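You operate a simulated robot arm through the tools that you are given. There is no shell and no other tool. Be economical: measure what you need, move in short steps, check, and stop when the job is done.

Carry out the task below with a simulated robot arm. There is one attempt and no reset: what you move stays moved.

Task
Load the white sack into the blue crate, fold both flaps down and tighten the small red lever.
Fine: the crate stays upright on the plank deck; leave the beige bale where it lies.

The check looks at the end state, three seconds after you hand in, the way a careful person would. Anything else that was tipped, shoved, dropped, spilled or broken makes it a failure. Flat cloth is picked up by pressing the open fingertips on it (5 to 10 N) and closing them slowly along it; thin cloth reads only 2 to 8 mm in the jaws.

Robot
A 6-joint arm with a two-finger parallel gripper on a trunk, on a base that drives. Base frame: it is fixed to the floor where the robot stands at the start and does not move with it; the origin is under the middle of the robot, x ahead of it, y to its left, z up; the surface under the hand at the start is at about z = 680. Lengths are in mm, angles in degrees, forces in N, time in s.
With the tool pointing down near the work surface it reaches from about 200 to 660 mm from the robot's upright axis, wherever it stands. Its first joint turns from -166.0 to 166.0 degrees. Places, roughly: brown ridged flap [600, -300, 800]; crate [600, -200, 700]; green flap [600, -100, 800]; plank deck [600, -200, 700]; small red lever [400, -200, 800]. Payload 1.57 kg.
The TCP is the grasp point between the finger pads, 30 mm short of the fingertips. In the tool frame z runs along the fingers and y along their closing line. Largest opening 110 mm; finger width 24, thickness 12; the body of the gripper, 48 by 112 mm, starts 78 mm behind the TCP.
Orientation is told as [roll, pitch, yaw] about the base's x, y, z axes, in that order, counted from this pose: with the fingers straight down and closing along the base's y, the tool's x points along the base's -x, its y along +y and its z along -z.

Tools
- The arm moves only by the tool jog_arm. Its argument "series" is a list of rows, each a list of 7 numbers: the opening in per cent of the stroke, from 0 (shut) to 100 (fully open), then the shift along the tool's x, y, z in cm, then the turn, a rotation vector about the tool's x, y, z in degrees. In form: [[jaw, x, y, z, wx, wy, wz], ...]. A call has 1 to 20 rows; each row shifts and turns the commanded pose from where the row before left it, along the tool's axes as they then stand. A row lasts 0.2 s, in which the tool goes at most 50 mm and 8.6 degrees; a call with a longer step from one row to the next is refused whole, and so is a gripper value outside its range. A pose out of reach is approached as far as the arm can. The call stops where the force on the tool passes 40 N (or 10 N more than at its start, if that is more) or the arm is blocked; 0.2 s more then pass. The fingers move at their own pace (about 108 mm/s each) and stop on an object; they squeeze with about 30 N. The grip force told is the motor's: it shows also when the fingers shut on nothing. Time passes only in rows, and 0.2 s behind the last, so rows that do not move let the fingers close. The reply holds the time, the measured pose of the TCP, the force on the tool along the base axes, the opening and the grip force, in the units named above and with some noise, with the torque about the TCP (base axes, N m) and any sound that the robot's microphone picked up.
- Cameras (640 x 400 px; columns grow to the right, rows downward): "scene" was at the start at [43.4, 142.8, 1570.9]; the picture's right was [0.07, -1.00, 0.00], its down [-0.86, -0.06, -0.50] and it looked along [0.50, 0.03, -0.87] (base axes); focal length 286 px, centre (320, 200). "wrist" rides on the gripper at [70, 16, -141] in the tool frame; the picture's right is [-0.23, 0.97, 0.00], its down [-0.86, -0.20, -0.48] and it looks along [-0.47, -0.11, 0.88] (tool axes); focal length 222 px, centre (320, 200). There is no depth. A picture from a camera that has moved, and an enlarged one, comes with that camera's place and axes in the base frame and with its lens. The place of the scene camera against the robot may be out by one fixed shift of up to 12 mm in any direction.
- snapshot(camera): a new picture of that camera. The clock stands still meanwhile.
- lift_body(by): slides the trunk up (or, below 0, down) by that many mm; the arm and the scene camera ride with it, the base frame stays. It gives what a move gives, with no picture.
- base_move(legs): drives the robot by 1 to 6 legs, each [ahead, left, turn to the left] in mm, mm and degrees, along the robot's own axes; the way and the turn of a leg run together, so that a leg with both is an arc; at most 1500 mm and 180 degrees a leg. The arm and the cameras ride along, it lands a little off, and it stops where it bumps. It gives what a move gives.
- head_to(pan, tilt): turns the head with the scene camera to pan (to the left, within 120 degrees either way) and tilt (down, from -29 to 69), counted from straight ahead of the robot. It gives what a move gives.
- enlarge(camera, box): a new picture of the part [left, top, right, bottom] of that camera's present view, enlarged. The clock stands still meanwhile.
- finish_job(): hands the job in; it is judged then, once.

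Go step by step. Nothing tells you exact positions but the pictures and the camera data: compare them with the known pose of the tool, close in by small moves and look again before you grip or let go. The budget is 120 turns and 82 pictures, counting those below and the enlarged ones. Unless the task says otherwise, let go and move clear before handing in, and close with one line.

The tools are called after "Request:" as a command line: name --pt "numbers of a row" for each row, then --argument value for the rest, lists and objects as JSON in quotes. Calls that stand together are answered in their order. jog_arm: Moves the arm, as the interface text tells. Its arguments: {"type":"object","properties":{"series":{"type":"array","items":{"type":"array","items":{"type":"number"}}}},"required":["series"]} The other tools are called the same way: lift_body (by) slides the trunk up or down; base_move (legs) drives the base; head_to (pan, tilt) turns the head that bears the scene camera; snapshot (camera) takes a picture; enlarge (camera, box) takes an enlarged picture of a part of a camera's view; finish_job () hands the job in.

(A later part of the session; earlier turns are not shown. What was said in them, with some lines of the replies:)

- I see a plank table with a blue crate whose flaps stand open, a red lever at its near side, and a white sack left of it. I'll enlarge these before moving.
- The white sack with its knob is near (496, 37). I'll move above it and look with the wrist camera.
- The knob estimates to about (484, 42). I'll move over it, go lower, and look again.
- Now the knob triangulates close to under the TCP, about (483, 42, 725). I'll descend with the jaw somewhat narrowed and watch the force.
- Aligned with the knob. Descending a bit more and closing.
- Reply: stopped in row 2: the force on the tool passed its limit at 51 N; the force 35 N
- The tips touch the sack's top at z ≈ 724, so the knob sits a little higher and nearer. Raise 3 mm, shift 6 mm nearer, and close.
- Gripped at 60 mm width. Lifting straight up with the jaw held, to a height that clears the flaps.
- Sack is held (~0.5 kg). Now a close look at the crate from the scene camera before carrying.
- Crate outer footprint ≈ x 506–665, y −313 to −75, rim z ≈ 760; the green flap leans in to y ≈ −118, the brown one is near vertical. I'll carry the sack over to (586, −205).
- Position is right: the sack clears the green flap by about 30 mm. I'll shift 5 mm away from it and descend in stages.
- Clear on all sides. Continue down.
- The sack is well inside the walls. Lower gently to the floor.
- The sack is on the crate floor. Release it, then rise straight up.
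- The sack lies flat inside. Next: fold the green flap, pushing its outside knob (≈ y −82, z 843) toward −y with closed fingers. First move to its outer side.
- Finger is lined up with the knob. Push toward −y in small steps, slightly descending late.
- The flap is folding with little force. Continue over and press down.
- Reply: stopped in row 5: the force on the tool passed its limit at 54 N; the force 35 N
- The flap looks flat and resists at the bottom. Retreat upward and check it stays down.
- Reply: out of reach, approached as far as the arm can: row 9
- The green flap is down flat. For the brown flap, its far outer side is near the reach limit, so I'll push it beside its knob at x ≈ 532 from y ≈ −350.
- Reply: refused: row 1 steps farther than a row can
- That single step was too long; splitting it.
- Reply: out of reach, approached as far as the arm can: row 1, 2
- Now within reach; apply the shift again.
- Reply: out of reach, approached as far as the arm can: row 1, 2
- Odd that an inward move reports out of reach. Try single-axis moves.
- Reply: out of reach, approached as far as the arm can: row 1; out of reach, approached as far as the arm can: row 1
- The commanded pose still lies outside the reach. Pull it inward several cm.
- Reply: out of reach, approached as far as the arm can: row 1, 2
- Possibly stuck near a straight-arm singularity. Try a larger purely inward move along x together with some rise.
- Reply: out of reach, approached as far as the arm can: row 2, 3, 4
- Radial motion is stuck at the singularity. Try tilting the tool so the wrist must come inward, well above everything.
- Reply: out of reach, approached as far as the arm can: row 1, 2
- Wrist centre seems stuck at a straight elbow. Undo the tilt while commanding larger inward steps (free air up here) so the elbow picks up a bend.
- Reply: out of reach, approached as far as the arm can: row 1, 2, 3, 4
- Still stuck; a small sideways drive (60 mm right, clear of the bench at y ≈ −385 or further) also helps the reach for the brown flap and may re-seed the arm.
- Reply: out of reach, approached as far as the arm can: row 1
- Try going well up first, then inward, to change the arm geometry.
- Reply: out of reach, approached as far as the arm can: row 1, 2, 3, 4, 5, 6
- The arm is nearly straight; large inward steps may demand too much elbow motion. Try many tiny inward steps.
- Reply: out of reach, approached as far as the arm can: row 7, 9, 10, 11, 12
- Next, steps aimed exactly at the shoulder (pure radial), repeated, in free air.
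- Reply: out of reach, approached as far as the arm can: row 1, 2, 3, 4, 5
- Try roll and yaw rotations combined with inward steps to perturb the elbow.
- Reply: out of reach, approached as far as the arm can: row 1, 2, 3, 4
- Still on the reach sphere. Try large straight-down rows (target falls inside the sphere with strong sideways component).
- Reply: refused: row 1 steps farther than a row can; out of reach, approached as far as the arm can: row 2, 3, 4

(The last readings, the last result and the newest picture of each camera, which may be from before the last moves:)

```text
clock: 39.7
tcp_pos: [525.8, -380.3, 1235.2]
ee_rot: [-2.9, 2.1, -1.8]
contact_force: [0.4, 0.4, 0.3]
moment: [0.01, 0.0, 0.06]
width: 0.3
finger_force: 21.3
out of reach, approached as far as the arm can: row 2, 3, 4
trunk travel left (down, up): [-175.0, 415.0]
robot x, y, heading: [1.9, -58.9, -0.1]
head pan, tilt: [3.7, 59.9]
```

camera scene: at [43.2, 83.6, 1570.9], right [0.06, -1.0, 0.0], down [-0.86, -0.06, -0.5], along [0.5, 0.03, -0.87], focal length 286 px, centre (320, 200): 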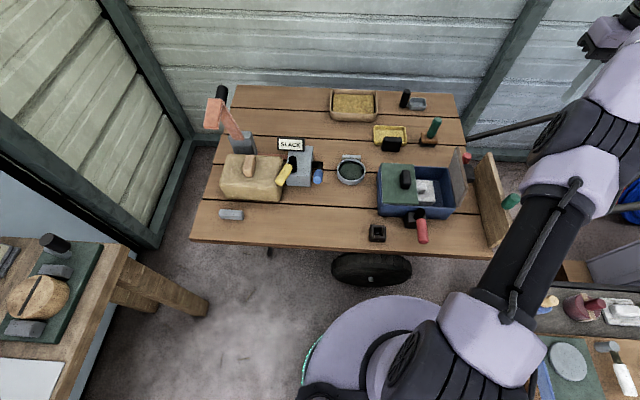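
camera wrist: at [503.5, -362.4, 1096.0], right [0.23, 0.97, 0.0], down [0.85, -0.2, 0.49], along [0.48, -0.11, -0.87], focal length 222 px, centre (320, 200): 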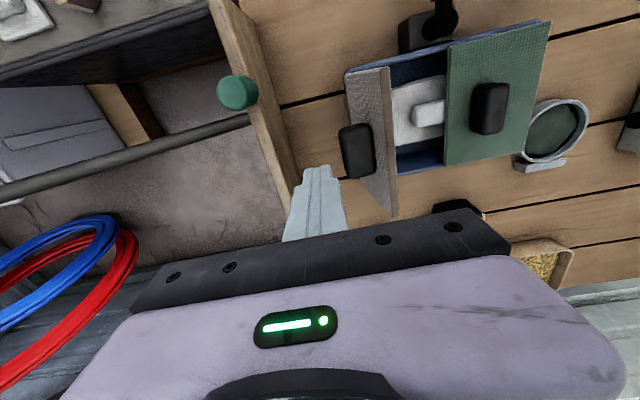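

The elbow may have slipped just past straight and be against its limit. Push outward one step, then inward, to flip it back.

Request:
jog_arm --pt "0 -3.8 -2.3 -2.1 0 0 0" --pt "0 3.8 2.3 2.1 0 0 0" --pt "0 3.8 2.3 2.1 0 0 0" --pt "0 0 0 0 0 0 0"

Request:
jog_arm --pt "0 -1 -0.6 -0.5 0 0 0" --pt "0 3.8 2.3 2.1 0 0 0" --pt "0 3.8 2.3 2.1 0 0 0" --pt "0 0 0 0 0 0 0"

```text
clock: 40.7
tcp_pos: [524.9, -378.3, 1233.9]
ee_rot: [-2.8, 2.1, -1.8]
contact_force: [0.5, 0.8, 0.0]
moment: [-0.01, 0.02, 0.03]
width: 0.0
finger_force: 21.5
out of reach, approached as far as the arm can: row 1, 2, 3
trunk travel left (down, up): [-175.0, 415.0]
robot x, y, heading: [-0.4, -58.2, -0.1]
head pan, tilt: [3.7, 59.9]
```

```text
clock: 41.7
tcp_pos: [524.6, -380.2, 1235.5]
ee_rot: [-2.9, 2.1, -1.8]
contact_force: [-0.4, 1.0, 0.0]
moment: [-0.01, -0.04, -0.01]
width: 0.0
finger_force: 21.2
out of reach, approached as far as the arm can: row 1, 2, 3
trunk travel left (down, up): [-175.0, 415.0]
robot x, y, heading: [-1.1, -61.7, 0.1]
head pan, tilt: [3.7, 59.9]
```

Try a larger pitch swing (fingers outward) mixed with inward steps; all in free air.

Request:
jog_arm --pt "0 3 0 0 0 -8 0" --pt "0 3 0 0 0 -8 0" --pt "0 3 0 0 0 -8 0" --pt "0 3 0 0 0 -8 0" --pt "0 3 0 0 0 -8 0" --pt "0 0 0 0 0 0 0"

Request:
snapshot --camera "scene"

```text
clock: 43.1
tcp_pos: [340.2, -424.6, 1515.2]
ee_rot: [-1.9, -35.9, 0.5]
contact_force: [0.9, 0.5, -0.1]
moment: [0.03, 0.01, 0.03]
width: 0.1
finger_force: 21.5
out of reach, approached as far as the arm can: row 1, 2, 3, 4, 5
trunk travel left (down, up): [-175.0, 415.0]
robot x, y, heading: [-2.5, -60.0, 0.3]
head pan, tilt: [3.7, 59.9]
```

```text
48 pictures are left
camera scene: at [43.9, 83.6, 1570.8], right [0.06, -1.0, 0.0], down [-0.86, -0.06, -0.5], along [0.5, 0.03, -0.87], focal length 286 px, centre (320, 200)
```

scene: 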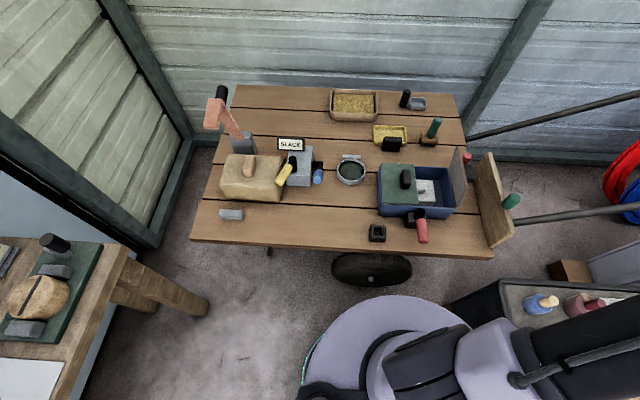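

The arm has swung high up. Straighten the tool here and see if it becomes free.

Request:
jog_arm --pt "0 0 0 0 0 8 0" --pt "0 0 0 0 0 8 0" --pt "0 0 0 0 0 8 0" --pt "0 0 0 0 0 8 0" --pt "0 0 0 0 0 0 0"

```text
clock: 44.3
tcp_pos: [362.7, -376.5, 1469.0]
ee_rot: [-3.3, -14.8, 1.4]
contact_force: [1.5, -0.3, 0.3]
moment: [0.01, 0.04, -0.01]
width: 0.0
finger_force: 21.7
out of reach, approached as far as the arm can: row 1, 2, 3, 4
trunk travel left (down, up): [-175.0, 415.0]
robot x, y, heading: [0.7, -64.3, 0.1]
head pan, tilt: [3.7, 59.9]
```

Request:
jog_arm --pt "0 1.2 0 4.6 0 0 0" --pt "0 1.2 0 4.6 0 0 0" --pt "0 1.2 0 4.6 0 4 0" --pt "0 1.2 0 4.6 0 4 0" --pt "0 1 0 4.6 0 4 0" --pt "0 0 0 0 0 0 0"

```text
clock: 45.7
tcp_pos: [354.4, -389.9, 1233.4]
ee_rot: [-3.1, -2.9, 0.8]
contact_force: [0.1, -0.6, 0.0]
moment: [0.02, 0.02, 0.0]
width: 0.1
finger_force: 21.1
trunk travel left (down, up): [-175.0, 415.0]
robot x, y, heading: [4.7, -56.9, 0.1]
head pan, tilt: [3.7, 59.9]
```

Freed: now in normal reach. Level the tool and go to (532, −352, 1000), beside the brown flap.

Request:
jog_arm --pt "0 0 0 0 -3.1 2.9 0.8" --pt "0 -2.54 0.54 3.33 0 0 0" --pt "0 -2.54 0.54 3.33 0 0 0" --pt "0 -2.54 0.54 3.33 0 0 0" --pt "0 -2.54 0.54 3.33 0 0 0" --pt "0 -2.54 0.54 3.33 0 0 0" --pt "0 -2.54 0.54 3.33 0 0 0" --pt "0 -2.54 0.54 3.33 0 0 0" --pt "0 0 0 0 0 0 0"

Request:
snapshot --camera "wrist"

```text
clock: 47.7
tcp_pos: [533.6, -352.5, 1000.6]
ee_rot: [0.0, -0.1, -0.1]
contact_force: [0.3, -0.1, -0.2]
moment: [-0.04, -0.01, 0.01]
width: 0.1
finger_force: 20.8
trunk travel left (down, up): [-175.0, 415.0]
robot x, y, heading: [-1.2, -57.6, 0.2]
head pan, tilt: [3.7, 59.9]
```

```text
47 pictures are left
camera wrist: at [463.0, -336.3, 1141.9], right [0.23, 0.97, 0.0], down [0.85, -0.2, 0.48], along [0.47, -0.11, -0.88], focal length 222 px, centre (320, 200)
```

wrist: 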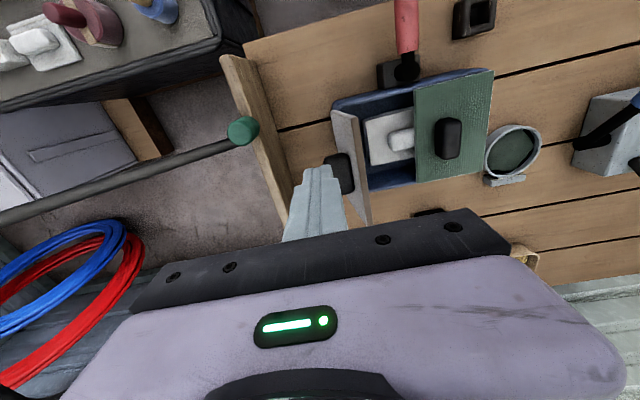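

Aligned beside the flap's near half. Descend and look once before pushing.

Request:
jog_arm --pt "0 0.2 0 4 0 0 0" --pt "0 0.2 0 4 0 0 0" --pt "0 0 0 4 0 0 0" --pt "0 0 0 1.5 0 0 0" --pt "0 0 0 0 0 0 0"

Request:
snapshot --camera "wrist"

Request:
enlarge --camera "scene" --box '[360, 110, 540, 260]'

```text
clock: 48.9
tcp_pos: [531.3, -351.8, 865.0]
ee_rot: [0.0, -0.1, -0.2]
contact_force: [-1.4, 0.4, 0.7]
moment: [-0.01, -0.01, -0.03]
width: 0.1
finger_force: 21.1
trunk travel left (down, up): [-175.0, 415.0]
robot x, y, heading: [-0.4, -60.7, 0.1]
head pan, tilt: [3.7, 59.9]
```

```text
46 pictures are left
camera wrist: at [459.8, -336.3, 1006.2], right [0.23, 0.97, 0.0], down [0.85, -0.2, 0.48], along [0.47, -0.11, -0.88], focal length 222 px, centre (320, 200)
```

wrist: 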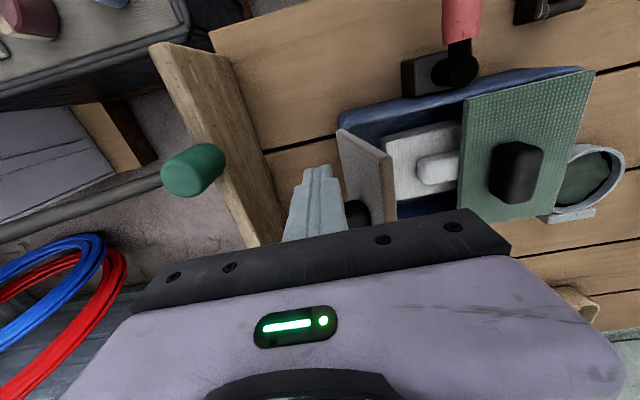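

```text
2.67 times, centred on (450, 185) of scene
camera zoom: at [43.3, 83.5, 1570.9], right [0.06, -1.0, 0.0], down [-0.86, -0.06, -0.5], along [0.5, 0.03, -0.87], focal length 763 px, centre (-27, 240)
```

zoom: 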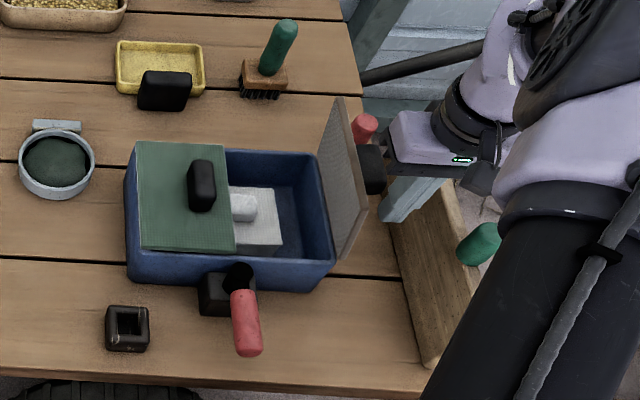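

Push toward +y, descending as the flap folds.

Request:
jog_arm --pt "0 0 1.5 0 0 0 0" --pt "0 0 1.5 0 0 0 0" --pt "0 0 1.5 0 0 0 0" --pt "0 0 1.5 0 0 0 0" --pt "0 0 1.5 0.3 0 0 0" --pt "0 0 1.5 0.6 0 0 0" --pt "0 0 1 1 0 0 0" --pt "0 0 0.5 1.2 0 0 0" --pt "0 0 0 0 0 0 0"

Request:
snapshot --camera "wrist"

```text
clock: 50.9
tcp_pos: [529.1, -246.0, 834.8]
ee_rot: [0.0, -0.1, -0.3]
contact_force: [0.6, 0.4, -0.3]
moment: [-0.01, -0.02, 0.0]
width: 0.0
finger_force: 21.3
trunk travel left (down, up): [-175.0, 415.0]
robot x, y, heading: [-1.0, -57.4, 0.2]
head pan, tilt: [3.7, 59.9]
```

```text
44 pictures are left
camera wrist: at [459.4, -230.7, 976.0], right [0.23, 0.97, 0.0], down [0.85, -0.2, 0.48], along [0.47, -0.11, -0.88], focal length 222 px, centre (320, 200)
```

wrist: 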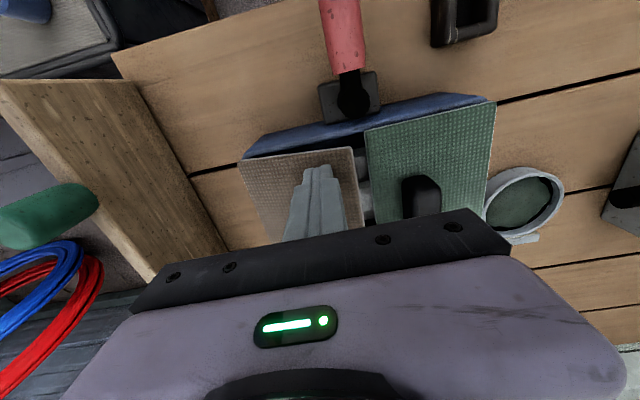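

Nearly down. Press straight down until contact.

Request:
jog_arm --pt "0 0 0 1 0 0 0" --pt "0 0 0 0.8 0 0 0" --pt "0 0 0 0.6 0 0 0" --pt "0 0 0 0.4 0 0 0" --pt "0 0 0 0.3 0 0 0" --pt "0 0 0 0.3 0 0 0" --pt "0 0 0 0 0 0 0"

```text
clock: 52.5
tcp_pos: [530.2, -247.0, 802.1]
ee_rot: [-0.1, -0.2, 0.0]
contact_force: [-0.9, 1.8, 15.7]
moment: [0.07, 0.15, -0.12]
width: 0.1
finger_force: 21.4
trunk travel left (down, up): [-175.0, 415.0]
robot x, y, heading: [-0.8, -62.4, 0.0]
head pan, tilt: [3.7, 59.9]
```

Contact at the tip height ≈ 772, consistent with lying on the rim. Rise and look.

Request:
jog_arm --pt "0 0 0 -1 0 0 0" --pt "0 0 0 -4 0 0 0" --pt "0 0 0 -4 0 0 0" --pt "0 0 0 -4 0 0 0" --pt "0 2 0 -3 0 0 0" --pt "0 4 0 0 0 0 0" --pt "0 4 0 0 0 0 0" --pt "0 2 0 0 0 0 0" --pt "0 0 0 0 0 0 0"

Request:
snapshot --camera "wrist"

Request:
enlarge --camera "scene" --box '[360, 110, 540, 260]'

```text
clock: 54.5
tcp_pos: [408.8, -244.4, 960.5]
ee_rot: [-0.1, -0.1, -0.1]
contact_force: [0.0, -0.7, 0.6]
moment: [0.01, -0.02, 0.01]
width: 0.1
finger_force: 21.4
trunk travel left (down, up): [-175.0, 415.0]
robot x, y, heading: [-4.2, -62.4, 0.1]
head pan, tilt: [3.7, 59.9]
```

```text
43 pictures are left
camera wrist: at [338.9, -229.6, 1102.1], right [0.23, 0.97, 0.0], down [0.85, -0.2, 0.48], along [0.47, -0.11, -0.88], focal length 222 px, centre (320, 200)
```

wrist: 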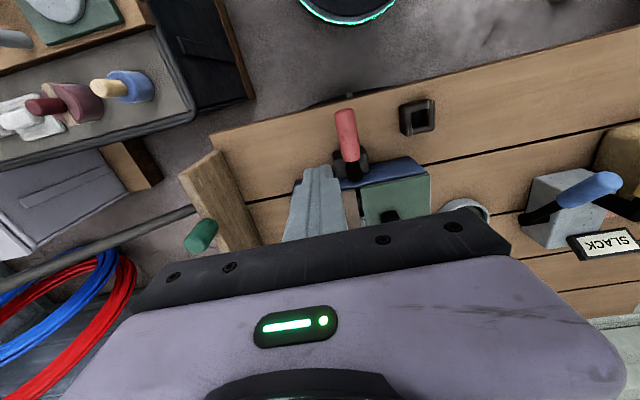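

```text
2.67 times, centred on (450, 185) of scene
camera zoom: at [43.5, 83.5, 1570.9], right [0.06, -1.0, 0.0], down [-0.86, -0.06, -0.5], along [0.5, 0.03, -0.87], focal length 763 px, centre (-27, 240)
```

zoom: 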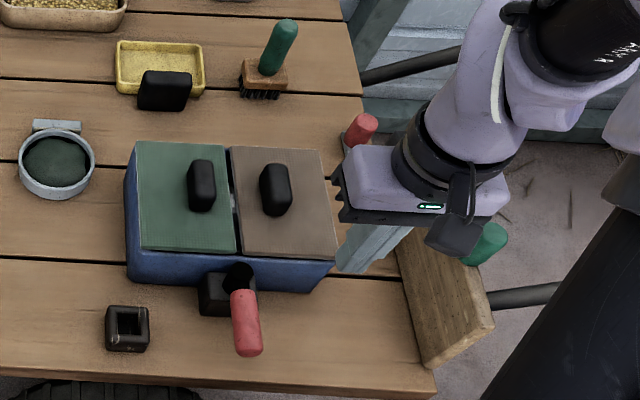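

Both flaps lie flat. Now a close look at the lever from both cameras.

Request:
enlarge --camera "wrist" --box '[290, 90, 450, 190]'

Request:
enlarge --camera "scene" --box '[395, 190, 445, 250]'

Request:
enlarge --camera "wrist" --box '[500, 110, 640, 270]'

Request:
enlarge --camera "scene" --box '[190, 70, 350, 210]'

```text
4.00 times, centred on (370, 140) of wrist
camera zoom: at [338.9, -229.6, 1102.1], right [0.23, 0.97, 0.0], down [0.85, -0.2, 0.48], along [0.47, -0.11, -0.88], focal length 888 px, centre (120, 440)
```

zoom: 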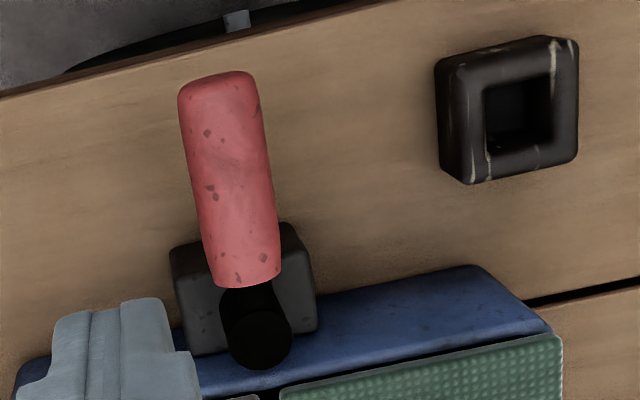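

```text
6.67 times, centred on (420, 220) of scene
camera zoom: at [43.5, 83.5, 1570.9], right [0.06, -1.0, 0.0], down [-0.86, -0.06, -0.5], along [0.5, 0.03, -0.87], focal length 1908 px, centre (-347, 67)
```

zoom: 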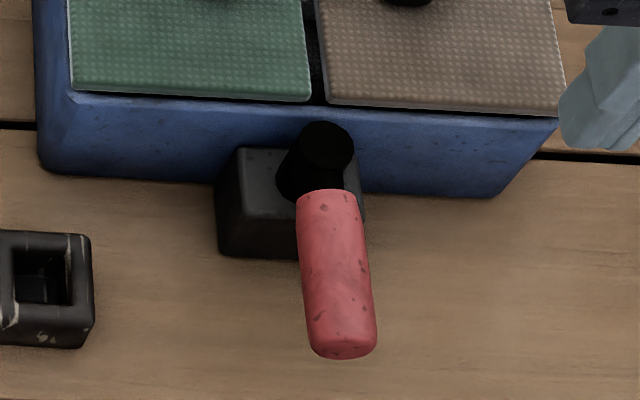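

```text
2.50 times, centred on (570, 190) of wrist
camera zoom: at [338.9, -229.6, 1102.1], right [0.23, 0.97, 0.0], down [0.85, -0.2, 0.48], along [0.47, -0.11, -0.88], focal length 555 px, centre (-305, 225)
```

zoom: 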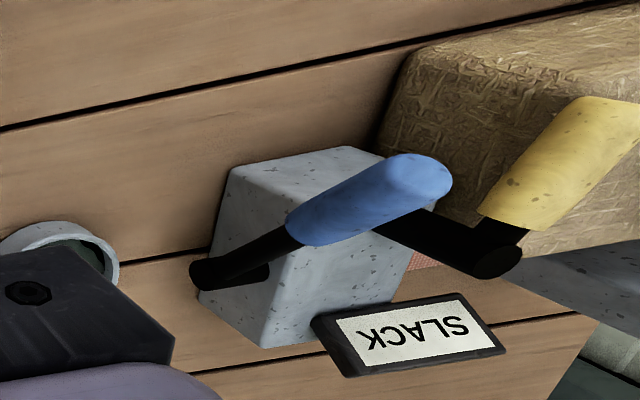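

```text
2.86 times, centred on (270, 140) of scene
camera zoom: at [43.5, 83.5, 1570.9], right [0.06, -1.0, 0.0], down [-0.86, -0.06, -0.5], along [0.5, 0.03, -0.87], focal length 818 px, centre (463, 371)
```

zoom: 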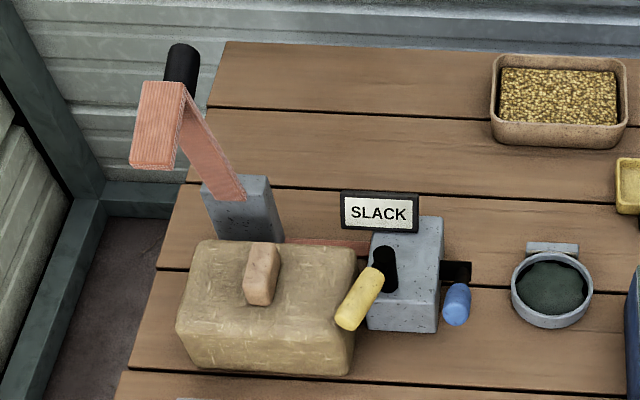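

The lever's hub reads as a post standing on the block (~(487, −208, 770)), with the handle lying level toward the robot to x ≈ 388. I'll tilt the hand to get a low side view of it before deciding.

Request:
jog_arm --pt "0 0 0 0 0 -8 0" --pt "0 0 0 0 0 -8 0" --pt "0 0 0 0 0 -8 0" --pt "0 0 0 0 0 -8 0" --pt "0 0 0 0 0 -8 0" --pt "0 3 -0.8 2.2 0 0 0" --pt "0 3 -0.8 2.2 0 0 0" --pt "0 3 -0.8 2.2 0 0 0" --pt "0 2.6 -0.8 2 0 0 0" --pt "0 0 0 0 0 0 0"

Request:
snapshot --camera "wrist"

```text
clock: 56.7
tcp_pos: [397.7, -307.2, 871.0]
ee_rot: [3.0, -32.3, -0.8]
contact_force: [-0.8, 0.3, 0.2]
moment: [0.02, 0.01, 0.0]
width: 0.0
finger_force: 22.0
out of reach, approached as far as the arm can: row 3, 4, 7, 8, 9
trunk travel left (down, up): [-175.0, 415.0]
robot x, y, heading: [1.5, -62.2, 0.1]
head pan, tilt: [3.7, 59.9]
```

```text
37 pictures are left
camera wrist: at [261.9, -297.8, 954.6], right [0.18, 0.97, 0.16], down [0.47, -0.23, 0.85], along [0.86, -0.07, -0.5], focal length 222 px, centre (320, 200)
```

wrist: 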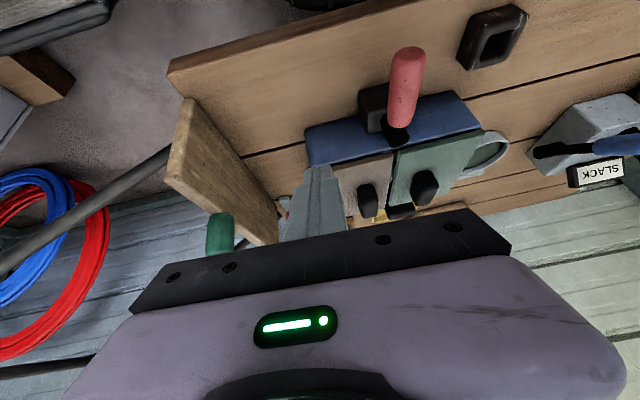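

Request:
enlarge --camera "wrist" --box '[300, 30, 500, 230]'

```text
2.00 times, centred on (400, 130) of wrist
camera zoom: at [261.9, -297.8, 954.6], right [0.18, 0.97, 0.16], down [0.47, -0.23, 0.85], along [0.86, -0.07, -0.5], focal length 444 px, centre (160, 340)
```

zoom: 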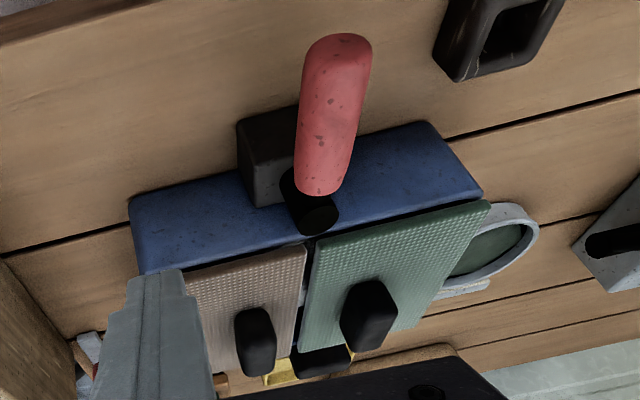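

The view confirms a vertical post with a level handle along −x (axis z ≈ 757, end at x ≈ 390, y ≈ −206), turning in the horizontal plane. I'll first level the tool and place the closed fingers on its −y side, to turn it clockwise (tightening), watching the force.

Request:
jog_arm --pt "0 0 0 0 0 8 0" --pt "0 0 0 0 0 8 0" --pt "0 0 0 0 0 8 0" --pt "0 0 0 0 -3 7.5 0" --pt "0 0 0 0 0 0 0"

```text
clock: 57.9
tcp_pos: [399.0, -301.6, 871.1]
ee_rot: [6.3, -6.3, 0.9]
contact_force: [-0.1, 0.1, -0.3]
moment: [0.0, 0.02, -0.01]
width: 0.0
finger_force: 21.5
out of reach, approached as far as the arm can: row 3
trunk travel left (down, up): [-175.0, 415.0]
robot x, y, heading: [2.6, -57.9, 0.0]
head pan, tilt: [3.7, 59.9]
```

Request:
jog_arm --pt "0 0 0 0 6.3 0 0.9" --pt "0 0 0 0 0 6.3 0" --pt "0 -0.6 4 0 0 0 0" --pt "0 0 0 0 0 0 0"

Request:
snapshot --camera "wrist"

```text
clock: 58.9
tcp_pos: [404.9, -260.1, 872.0]
ee_rot: [0.0, 0.0, 0.0]
contact_force: [0.2, 1.0, -0.6]
moment: [0.0, -0.02, 0.0]
width: 0.0
finger_force: 20.5
trunk travel left (down, up): [-175.0, 415.0]
robot x, y, heading: [-2.0, -59.8, -0.1]
head pan, tilt: [3.7, 59.9]
```

```text
35 pictures are left
camera wrist: at [335.0, -246.9, 1012.9], right [0.23, 0.97, 0.0], down [0.86, -0.2, 0.48], along [0.47, -0.11, -0.88], focal length 222 px, centre (320, 200)
```

wrist: 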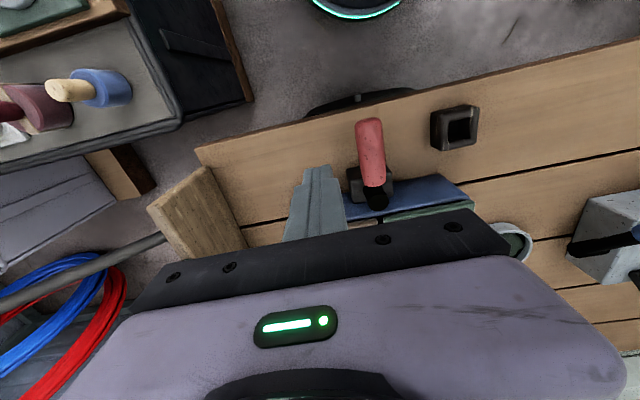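

Descend beside the handle, then push +y gently.

Request:
jog_arm --pt "0 0 0 4 0 0 0" --pt "0 0 0 4 0 0 0" --pt "0 0 0 2 0 0 0" --pt "0 0 1.5 0 0 0 0" --pt "0 0 1 0 0 0 0" --pt "0 0 1 0 0 0 0" --pt "0 0 1 0 0 0 0" --pt "0 0 0 0 0 0 0"

Request:
snapshot --camera "wrist"

```text
clock: 60.7
tcp_pos: [404.0, -218.2, 771.3]
ee_rot: [0.1, 0.0, 0.0]
contact_force: [-1.3, -9.1, 2.8]
moment: [-0.08, -0.07, -0.06]
width: 0.1
finger_force: 21.0
trunk travel left (down, up): [-175.0, 415.0]
robot x, y, heading: [-0.5, -61.9, -0.2]
head pan, tilt: [3.7, 59.9]
```

```text
34 pictures are left
camera wrist: at [334.3, -202.9, 913.1], right [0.23, 0.97, 0.0], down [0.85, -0.2, 0.48], along [0.47, -0.11, -0.88], focal length 222 px, centre (320, 200)
```

wrist: 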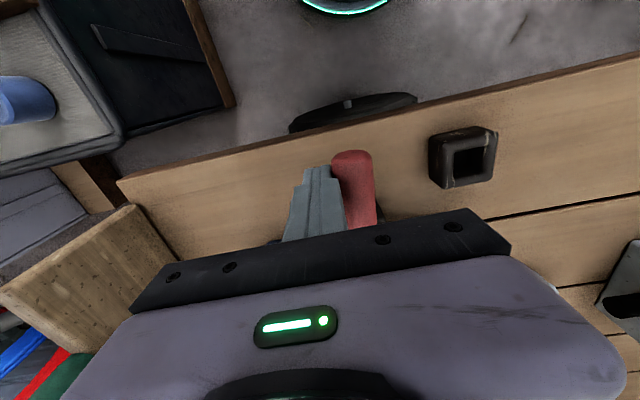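

In contact with ~9 N of resistance. Push a bit more and see whether it turns.

Request:
jog_arm --pt "0 0 0.5 0 0 0 0" --pt "0 0 0.5 0 0 0 0" --pt "0 0 0.5 0 0 0 0" --pt "0 0 0 0 0 0 0"

Request:
snapshot --camera "wrist"

```text
clock: 61.7
tcp_pos: [404.5, -202.0, 771.6]
ee_rot: [0.1, 0.1, 0.0]
contact_force: [-0.8, -6.4, 1.2]
moment: [-0.05, 0.01, -0.08]
width: 0.0
finger_force: 20.9
trunk travel left (down, up): [-175.0, 415.0]
robot x, y, heading: [-0.9, -57.9, 0.1]
head pan, tilt: [3.7, 59.9]
```

```text
33 pictures are left
camera wrist: at [334.5, -187.4, 912.9], right [0.23, 0.97, 0.0], down [0.86, -0.2, 0.48], along [0.47, -0.11, -0.88], focal length 222 px, centre (320, 200)
```

wrist: 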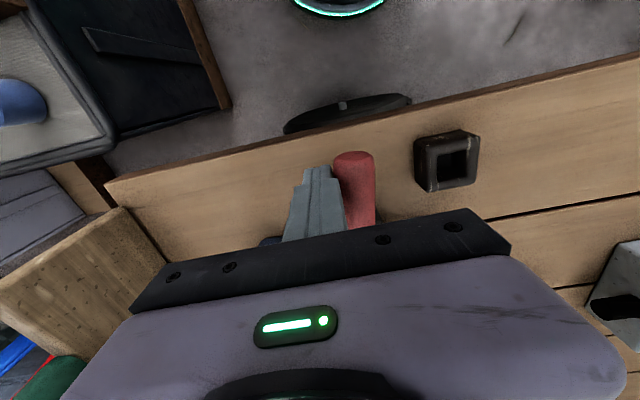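

It turns with light resistance. Follow its arc around the hub, checking midway.

Request:
jog_arm --pt "0 -0.1 0.7 0 0 0 0" --pt "0 -0.1 0.7 0 0 0 0" --pt "0 -0.2 0.7 0 0 0 0" --pt "0 -0.2 0.65 0 0 0 0" --pt "0 -0.3 0.6 0 0 0 0" --pt "0 -0.35 0.6 0 0 0 0" --pt "0 0 0 0 0 0 0"

Request:
snapshot --camera "wrist"

Request:
enlarge --camera "scene" --box '[360, 140, 480, 260]'

```text
clock: 63.3
tcp_pos: [416.9, -161.8, 770.5]
ee_rot: [0.1, -0.1, 0.1]
contact_force: [-2.4, -3.4, 0.6]
moment: [0.0, 0.01, -0.02]
width: 0.1
finger_force: 20.9
trunk travel left (down, up): [-175.0, 415.0]
robot x, y, heading: [-1.4, -60.3, -0.2]
head pan, tilt: [3.7, 59.9]
```

```text
32 pictures are left
camera wrist: at [346.6, -147.5, 913.1], right [0.23, 0.97, 0.0], down [0.86, -0.2, 0.48], along [0.47, -0.11, -0.88], focal length 222 px, centre (320, 200)
```

wrist: 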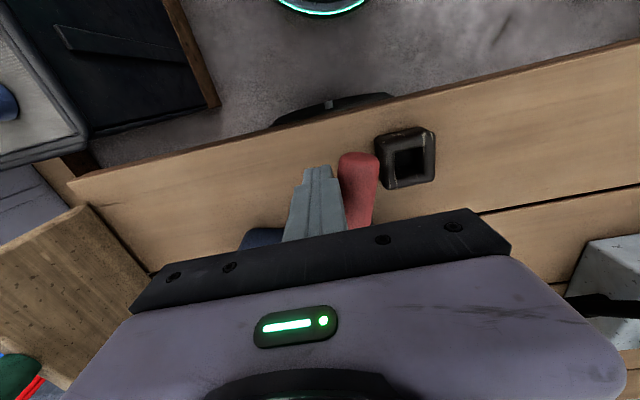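

```text
3.33 times, centred on (420, 200) of scene
camera zoom: at [43.0, 83.2, 1570.9], right [0.06, -1.0, 0.0], down [-0.86, -0.06, -0.5], along [0.5, 0.03, -0.87], focal length 954 px, centre (-13, 200)
```

zoom: 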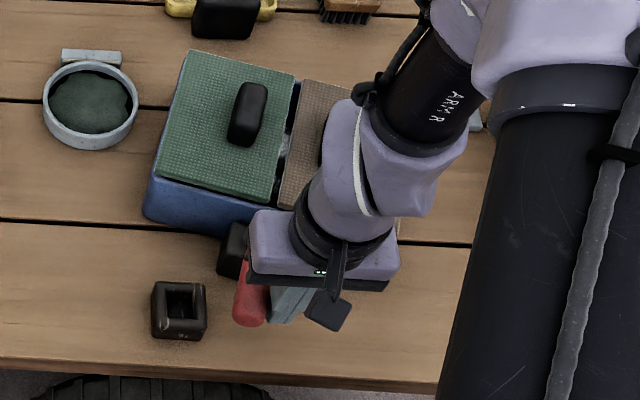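

The whole crate is turning with the lever instead of the lever itself – stop. I'll back off, rise and look closely again.

Request:
jog_arm --pt "0 0.5 -1.5 0 0 0 0" --pt "0 0.5 -2 0 0 0 0" --pt "0 0 0 -4 0 0 0" --pt "0 0 0 -4 0 0 0" --pt "0 0 0 0 0 0 0"

Request:
enlarge --camera "wrist" --box '[290, 80, 490, 220]'

Request:
enlarge --camera "scene" --box '[370, 150, 470, 250]'

```text
clock: 64.5
tcp_pos: [407.1, -198.0, 851.0]
ee_rot: [0.1, 0.0, 0.1]
contact_force: [-0.8, 1.1, -0.4]
moment: [-0.04, 0.03, -0.02]
width: 0.2
finger_force: 21.2
trunk travel left (down, up): [-175.0, 415.0]
robot x, y, heading: [-1.7, -63.1, -0.2]
head pan, tilt: [3.7, 59.9]
```

```text
2.86 times, centred on (390, 150) of wrist
camera zoom: at [337.0, -182.5, 992.2], right [0.23, 0.97, 0.0], down [0.86, -0.2, 0.48], along [0.47, -0.11, -0.88], focal length 635 px, centre (120, 343)
```

zoom: 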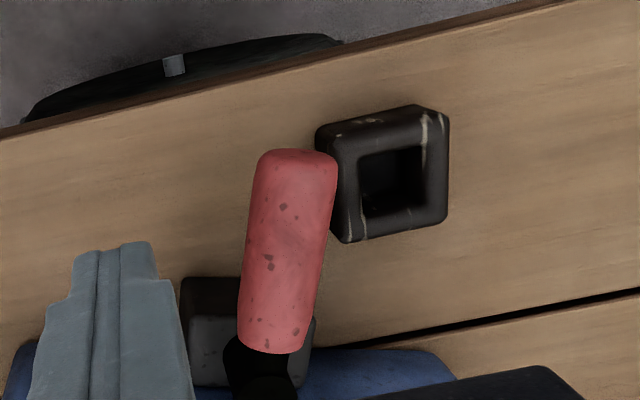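

```text
4.00 times, centred on (420, 200) of scene
camera zoom: at [43.5, 83.4, 1570.9], right [0.06, -1.0, 0.0], down [-0.86, -0.06, -0.5], along [0.5, 0.03, -0.87], focal length 1145 px, centre (-80, 200)
```

zoom: 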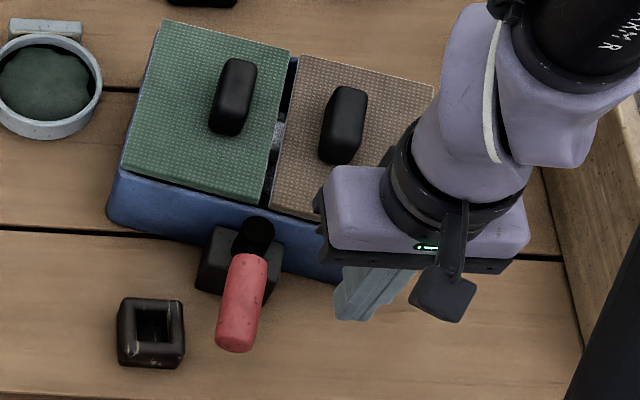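

The crate (with its lever block) turned about 15°; the lever itself did not move clockwise. I'll now go to the handle's +y side and push gently back: this should restore the crate and tests the other direction.

Request:
jog_arm --pt "0 0.2 4 0 0 0 0" --pt "0 0.2 4 0 0 0 0" --pt "0 0.2 3.2 0 0 0 0" --pt "0 0 0 4 0 0 0" --pt "0 0 0 3.2 0 0 0" --pt "0 0 0 0 0 0 0"

Request:
snapshot --camera "wrist"

```text
clock: 65.9
tcp_pos: [400.7, -84.5, 778.7]
ee_rot: [0.2, 0.0, 0.1]
contact_force: [-0.2, 0.6, -0.3]
moment: [-0.02, -0.01, 0.0]
width: 0.1
finger_force: 21.4
trunk travel left (down, up): [-175.0, 415.0]
robot x, y, heading: [-2.8, -60.6, -0.2]
head pan, tilt: [3.7, 59.9]
```

```text
28 pictures are left
camera wrist: at [331.2, -70.7, 921.4], right [0.23, 0.97, 0.0], down [0.86, -0.2, 0.48], along [0.47, -0.11, -0.88], focal length 222 px, centre (320, 200)
```

wrist: 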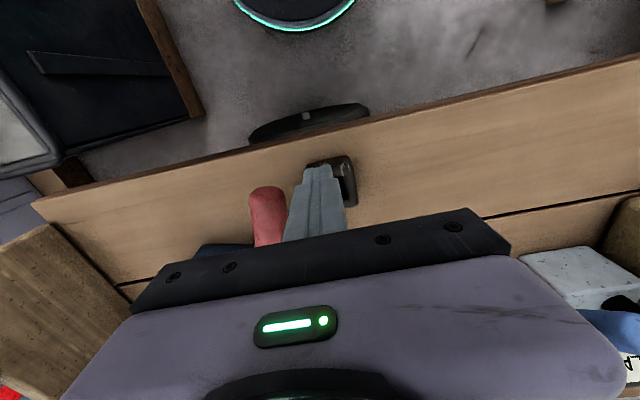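

Positioned on the +y side. Push −y gently in steps.

Request:
jog_arm --pt "0 0 -1 0 0 0 0" --pt "0 0 -0.7 0 0 0 0" --pt "0 0 -0.7 0 0 0 0" --pt "0 0 -0.7 0 0 0 0" --pt "0 0 -0.7 0 0 0 0" --pt "0 0 0 0 0 0 0"

Request:
enlarge --camera "scene" --box '[370, 150, 470, 250]'

```text
clock: 67.3
tcp_pos: [401.1, -124.3, 779.8]
ee_rot: [0.1, 0.0, 0.1]
contact_force: [-0.5, 1.2, -0.1]
moment: [0.01, 0.04, 0.01]
width: 0.2
finger_force: 21.3
trunk travel left (down, up): [-175.0, 415.0]
robot x, y, heading: [-3.3, -58.2, -0.1]
head pan, tilt: [3.7, 59.9]
```

```text
4.00 times, centred on (420, 200) of scene
camera zoom: at [43.4, 83.5, 1570.9], right [0.06, -1.0, 0.0], down [-0.86, -0.06, -0.5], along [0.5, 0.03, -0.87], focal length 1145 px, centre (-80, 200)
```

zoom: 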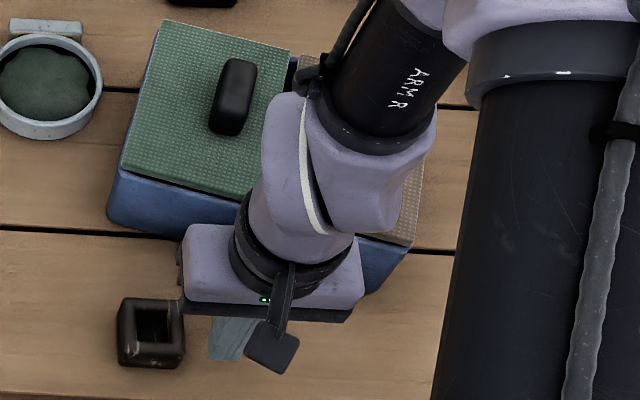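

The crate stayed still and the lever turned freely this way (~1 N), so this is its working direction. Follow the arc counter-clockwise about the hub (479, −157).

Request:
jog_arm --pt "0 0.25 -0.9 0 0 0 0" --pt "0 0.25 -0.9 0 0 0 0" --pt "0 0.05 -1.1 0 0 0 0" --pt "0 0.05 -1.1 0 0 0 0" --pt "0 -0.2 -1.05 0 0 0 0" --pt "0 -0.25 -1.05 0 0 0 0" --pt "0 0 0 0 0 0 0"

Request:
snapshot --camera "wrist"

Request:
enlarge --camera "scene" --box '[370, 150, 470, 250]'

```text
clock: 68.9
tcp_pos: [399.9, -185.2, 778.7]
ee_rot: [0.1, 0.0, 0.1]
contact_force: [0.2, 0.7, 0.3]
moment: [-0.01, 0.02, 0.03]
width: 0.1
finger_force: 21.5
trunk travel left (down, up): [-175.0, 415.0]
robot x, y, heading: [1.0, -58.8, -0.2]
head pan, tilt: [3.7, 59.9]
```

```text
26 pictures are left
camera wrist: at [329.6, -169.6, 920.6], right [0.23, 0.97, 0.0], down [0.86, -0.2, 0.48], along [0.47, -0.11, -0.88], focal length 222 px, centre (320, 200)
```

wrist: 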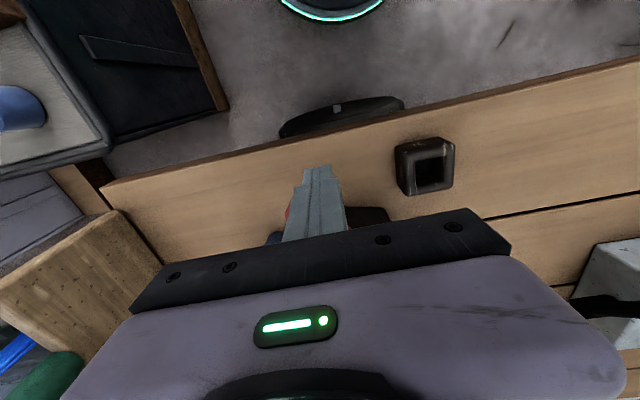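

```text
4.00 times, centred on (420, 200) of scene
camera zoom: at [43.4, 83.4, 1570.9], right [0.06, -1.0, 0.0], down [-0.86, -0.06, -0.5], along [0.5, 0.03, -0.87], focal length 1145 px, centre (-80, 200)
```

zoom: 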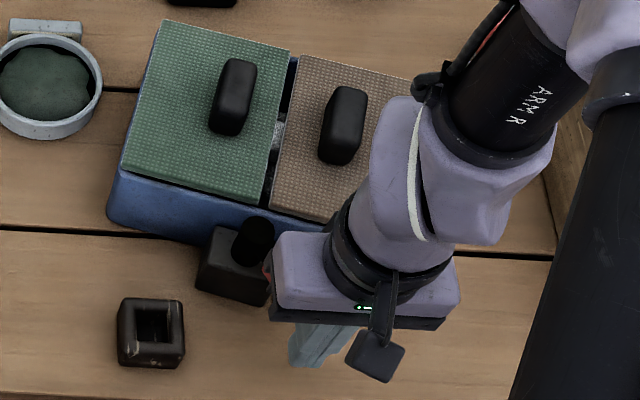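

The lever is turning about its post while the crate stays put. Continue.

Request:
jog_arm --pt "0 -0.5 -0.95 0 0 0 0" --pt "0 -0.55 -0.95 0 0 0 0" --pt "0 -0.7 -0.8 0 0 0 0" --pt "0 -0.75 -0.8 0 0 0 0" --pt "0 -0.9 -0.6 0 0 0 0" --pt "0 -0.95 -0.5 0 0 0 0" --pt "0 0 0 0 0 0 0"

Request:
enlarge --camera "scene" --box '[370, 150, 470, 250]'

```text
clock: 70.5
tcp_pos: [443.1, -230.7, 778.1]
ee_rot: [0.2, 0.0, 0.1]
contact_force: [-4.9, 0.9, -1.3]
moment: [0.0, 0.06, -0.05]
width: 0.0
finger_force: 21.5
trunk travel left (down, up): [-175.0, 415.0]
robot x, y, heading: [1.4, -56.7, -0.2]
head pan, tilt: [3.7, 59.9]
```

```text
4.00 times, centred on (420, 200) of scene
camera zoom: at [42.9, 83.6, 1570.9], right [0.06, -1.0, 0.0], down [-0.86, -0.06, -0.5], along [0.5, 0.03, -0.87], focal length 1145 px, centre (-80, 200)
```

zoom: 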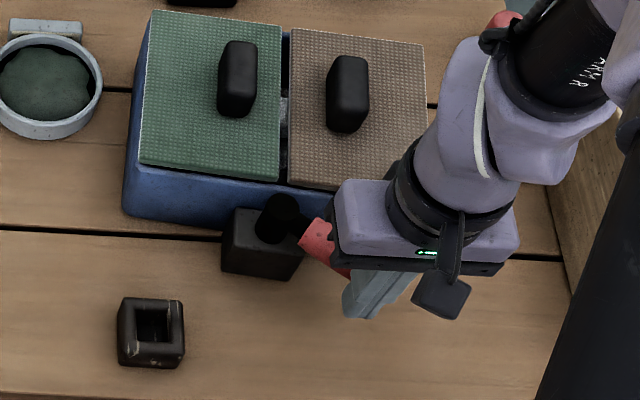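

The lever has swung far round and now the crate is turning back with it (force 5 N), suggesting its end stop. Back off, rise, and inspect.

Request:
jog_arm --pt "0 1.5 0 0 0 0 0" --pt "0 2 0 0 0 0 0" --pt "0 0 0 -4 0 0 0" --pt "0 0 0 -4 0 0 0" --pt "0 0 0 -4 0 0 0" --pt "0 3 0 -3 0 0 0" --pt "0 3 0 0 0 0 0" --pt "0 0 0 0 0 0 0"

Request:
snapshot --camera "wrist"

Request:
enlarge --camera "scene" --box '[360, 120, 480, 250]'

```text
clock: 72.3
tcp_pos: [347.7, -230.8, 928.5]
ee_rot: [0.1, -0.1, 0.1]
contact_force: [0.1, 1.5, -0.2]
moment: [-0.01, -0.02, -0.01]
width: 0.3
finger_force: 21.1
trunk travel left (down, up): [-175.0, 415.0]
robot x, y, heading: [-0.1, -55.5, -0.1]
head pan, tilt: [3.7, 59.9]
```

```text
23 pictures are left
camera wrist: at [277.8, -215.9, 1070.5], right [0.23, 0.97, 0.0], down [0.86, -0.2, 0.48], along [0.47, -0.11, -0.88], focal length 222 px, centre (320, 200)
```

wrist: 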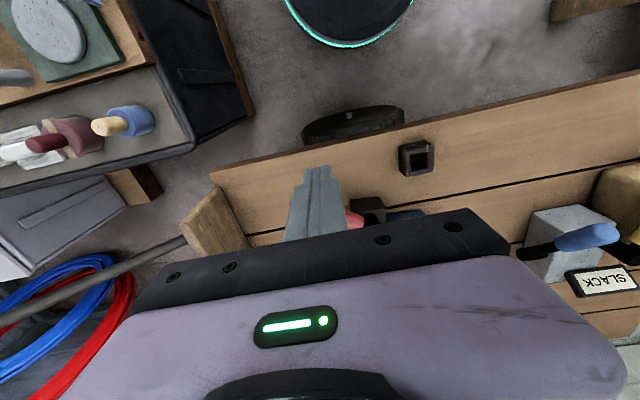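

```text
3.08 times, centred on (420, 185) of scene
camera zoom: at [43.5, 83.5, 1570.9], right [0.06, -1.0, 0.0], down [-0.86, -0.06, -0.5], along [0.5, 0.03, -0.87], focal length 881 px, centre (12, 246)
```

zoom: 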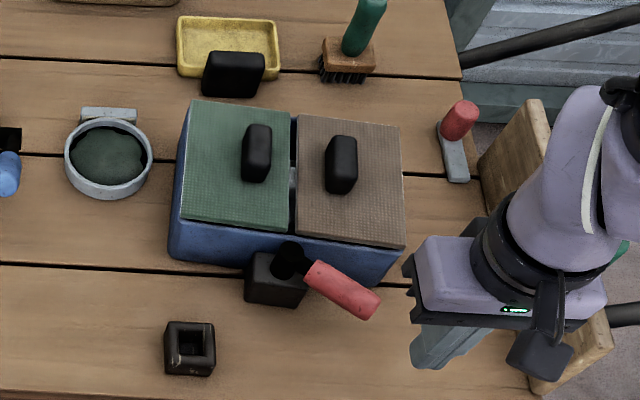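

The lever now stands about 70° round from its start, at what looks like its end stop; the crate is ~6° skewed. One more gentle push at the handle's end, along (+x, −y), both confirms the stop and squares the crate.

Request:
jog_arm --pt "0 -3.7 -0.2 0 0 0 0" --pt "0 -3.7 -0.2 0 0 0 0" --pt "0 0 0 4 0 0 0" --pt "0 0 0 4 0 0 0" --pt "0 0 0 4 0 0 0" --pt "0 0 0 3 0 0 0" --pt "0 -0.9 -0.45 0 0 0 0" --pt "0 -0.45 -0.22 0 0 0 0" --pt "0 -0.45 -0.22 0 0 0 0" --pt "0 0 0 0 0 0 0"

Request:
enlarge --camera "scene" --box '[360, 120, 480, 250]'

```text
clock: 74.5
tcp_pos: [438.8, -243.9, 778.4]
ee_rot: [0.1, 0.0, 0.0]
contact_force: [-6.1, -1.1, -3.5]
moment: [0.02, 0.15, -0.08]
width: 0.0
finger_force: 21.6
trunk travel left (down, up): [-175.0, 415.0]
robot x, y, heading: [2.3, -57.7, 0.1]
head pan, tilt: [3.7, 59.9]
```

```text
3.08 times, centred on (420, 185) of scene
camera zoom: at [42.6, 83.3, 1570.9], right [0.06, -1.0, 0.0], down [-0.86, -0.06, -0.5], along [0.5, 0.03, -0.87], focal length 881 px, centre (12, 246)
```

zoom: 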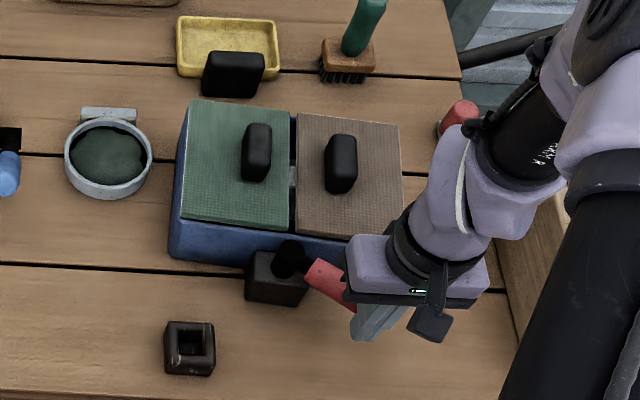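

Contact with ~6 N and the crate just beginning to turn back. Push another 10 mm or so.

Request:
jog_arm --pt "0 -0.4 -0.25 0 0 0 0" --pt "0 -0.4 -0.25 0 0 0 0" --pt "0 -0.4 -0.2 0 0 0 0" --pt "0 0 0 0 0 0 0"

Request:
enlarge --camera "scene" --box '[360, 120, 480, 250]'

```text
clock: 75.5
tcp_pos: [451.3, -250.4, 780.1]
ee_rot: [0.1, 0.0, 0.1]
contact_force: [-5.9, -1.3, 0.7]
moment: [-0.01, 0.14, -0.06]
width: 0.1
finger_force: 20.7
trunk travel left (down, up): [-175.0, 415.0]
robot x, y, heading: [-1.4, -61.7, 0.2]
head pan, tilt: [3.7, 59.9]
```

```text
3.08 times, centred on (420, 185) of scene
camera zoom: at [42.7, 83.3, 1570.9], right [0.06, -1.0, 0.0], down [-0.86, -0.06, -0.5], along [0.5, 0.03, -0.87], focal length 881 px, centre (12, 246)
```

zoom: 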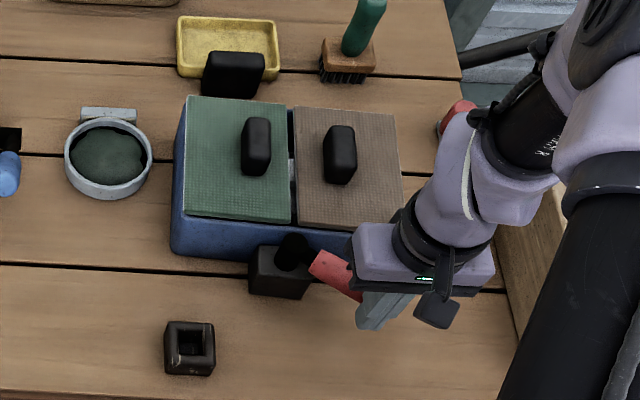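

The lever is firmly at its stop and the crate is nearly square again. Back off, rise clear and make a final check.

Request:
jog_arm --pt "0 1.5 0.8 0 0 0 0" --pt "0 2 0.5 0 0 0 0" --pt "0 0 0 -4 0 0 0" --pt "0 0 0 -4 0 0 0" --pt "0 0 0 -4 0 0 0" --pt "0 0 0 -4 0 0 0" --pt "0 3 -3 -2 0 0 0" --pt "0 3 -3 0 0 0 0" --pt "0 0 0 0 0 0 0"

Request:
snapshot --camera "scene"

Request:
enlarge --camera "scene" --box '[370, 130, 470, 240]'

```text
clock: 77.5
tcp_pos: [356.3, -297.3, 958.7]
ee_rot: [0.0, 0.1, 0.1]
contact_force: [-0.4, 0.4, 0.0]
moment: [0.01, -0.05, 0.0]
width: 0.1
finger_force: 20.7
trunk travel left (down, up): [-175.0, 415.0]
robot x, y, heading: [-1.8, -58.7, 0.0]
head pan, tilt: [3.7, 59.9]
```

```text
19 pictures are left
camera scene: at [43.5, 83.7, 1570.9], right [0.06, -1.0, 0.0], down [-0.86, -0.06, -0.5], along [0.5, 0.03, -0.87], focal length 286 px, centre (320, 200)
```

scene: 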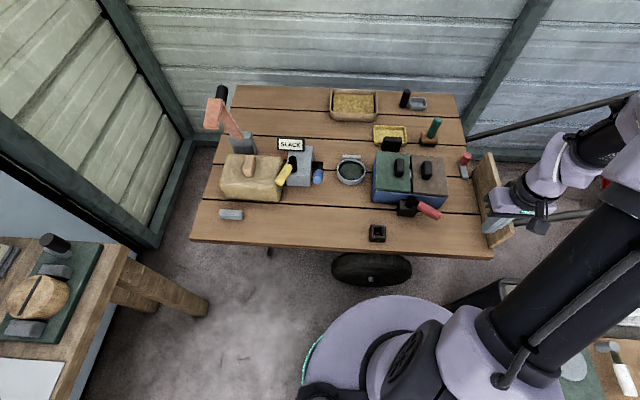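

```text
3.64 times, centred on (420, 185) of scene
camera zoom: at [43.5, 83.7, 1570.9], right [0.06, -1.0, 0.0], down [-0.86, -0.06, -0.5], along [0.5, 0.03, -0.87], focal length 1041 px, centre (-44, 254)
```

zoom: 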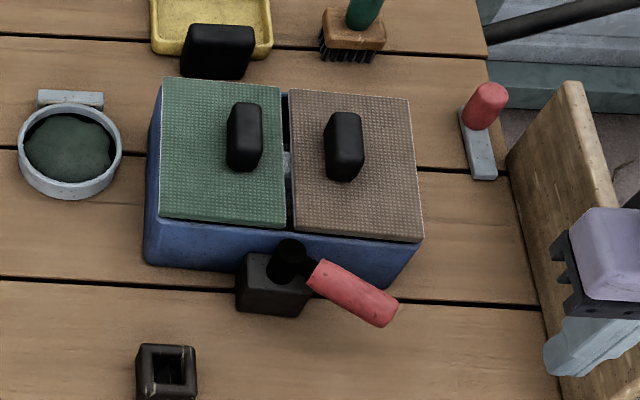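

The sack is in the crate, both flaps lie flat, the lever is at its end stop, and nothing else looks disturbed. The hand is clear, so I'm handing in.

Request:
finish_job

```text
The job is handed in.
```

The white sack is in the blue crate, both flaps are folded down flat, and the small red lever is turned to its end stop. The crate stayed upright, but it slid about 30–40 mm and is a degree or two skewed because I first pushed the lever the wrong way. Nothing marks the lever's tight direction; I took it to be the only way it would turn. The beige bale was left where it lay.
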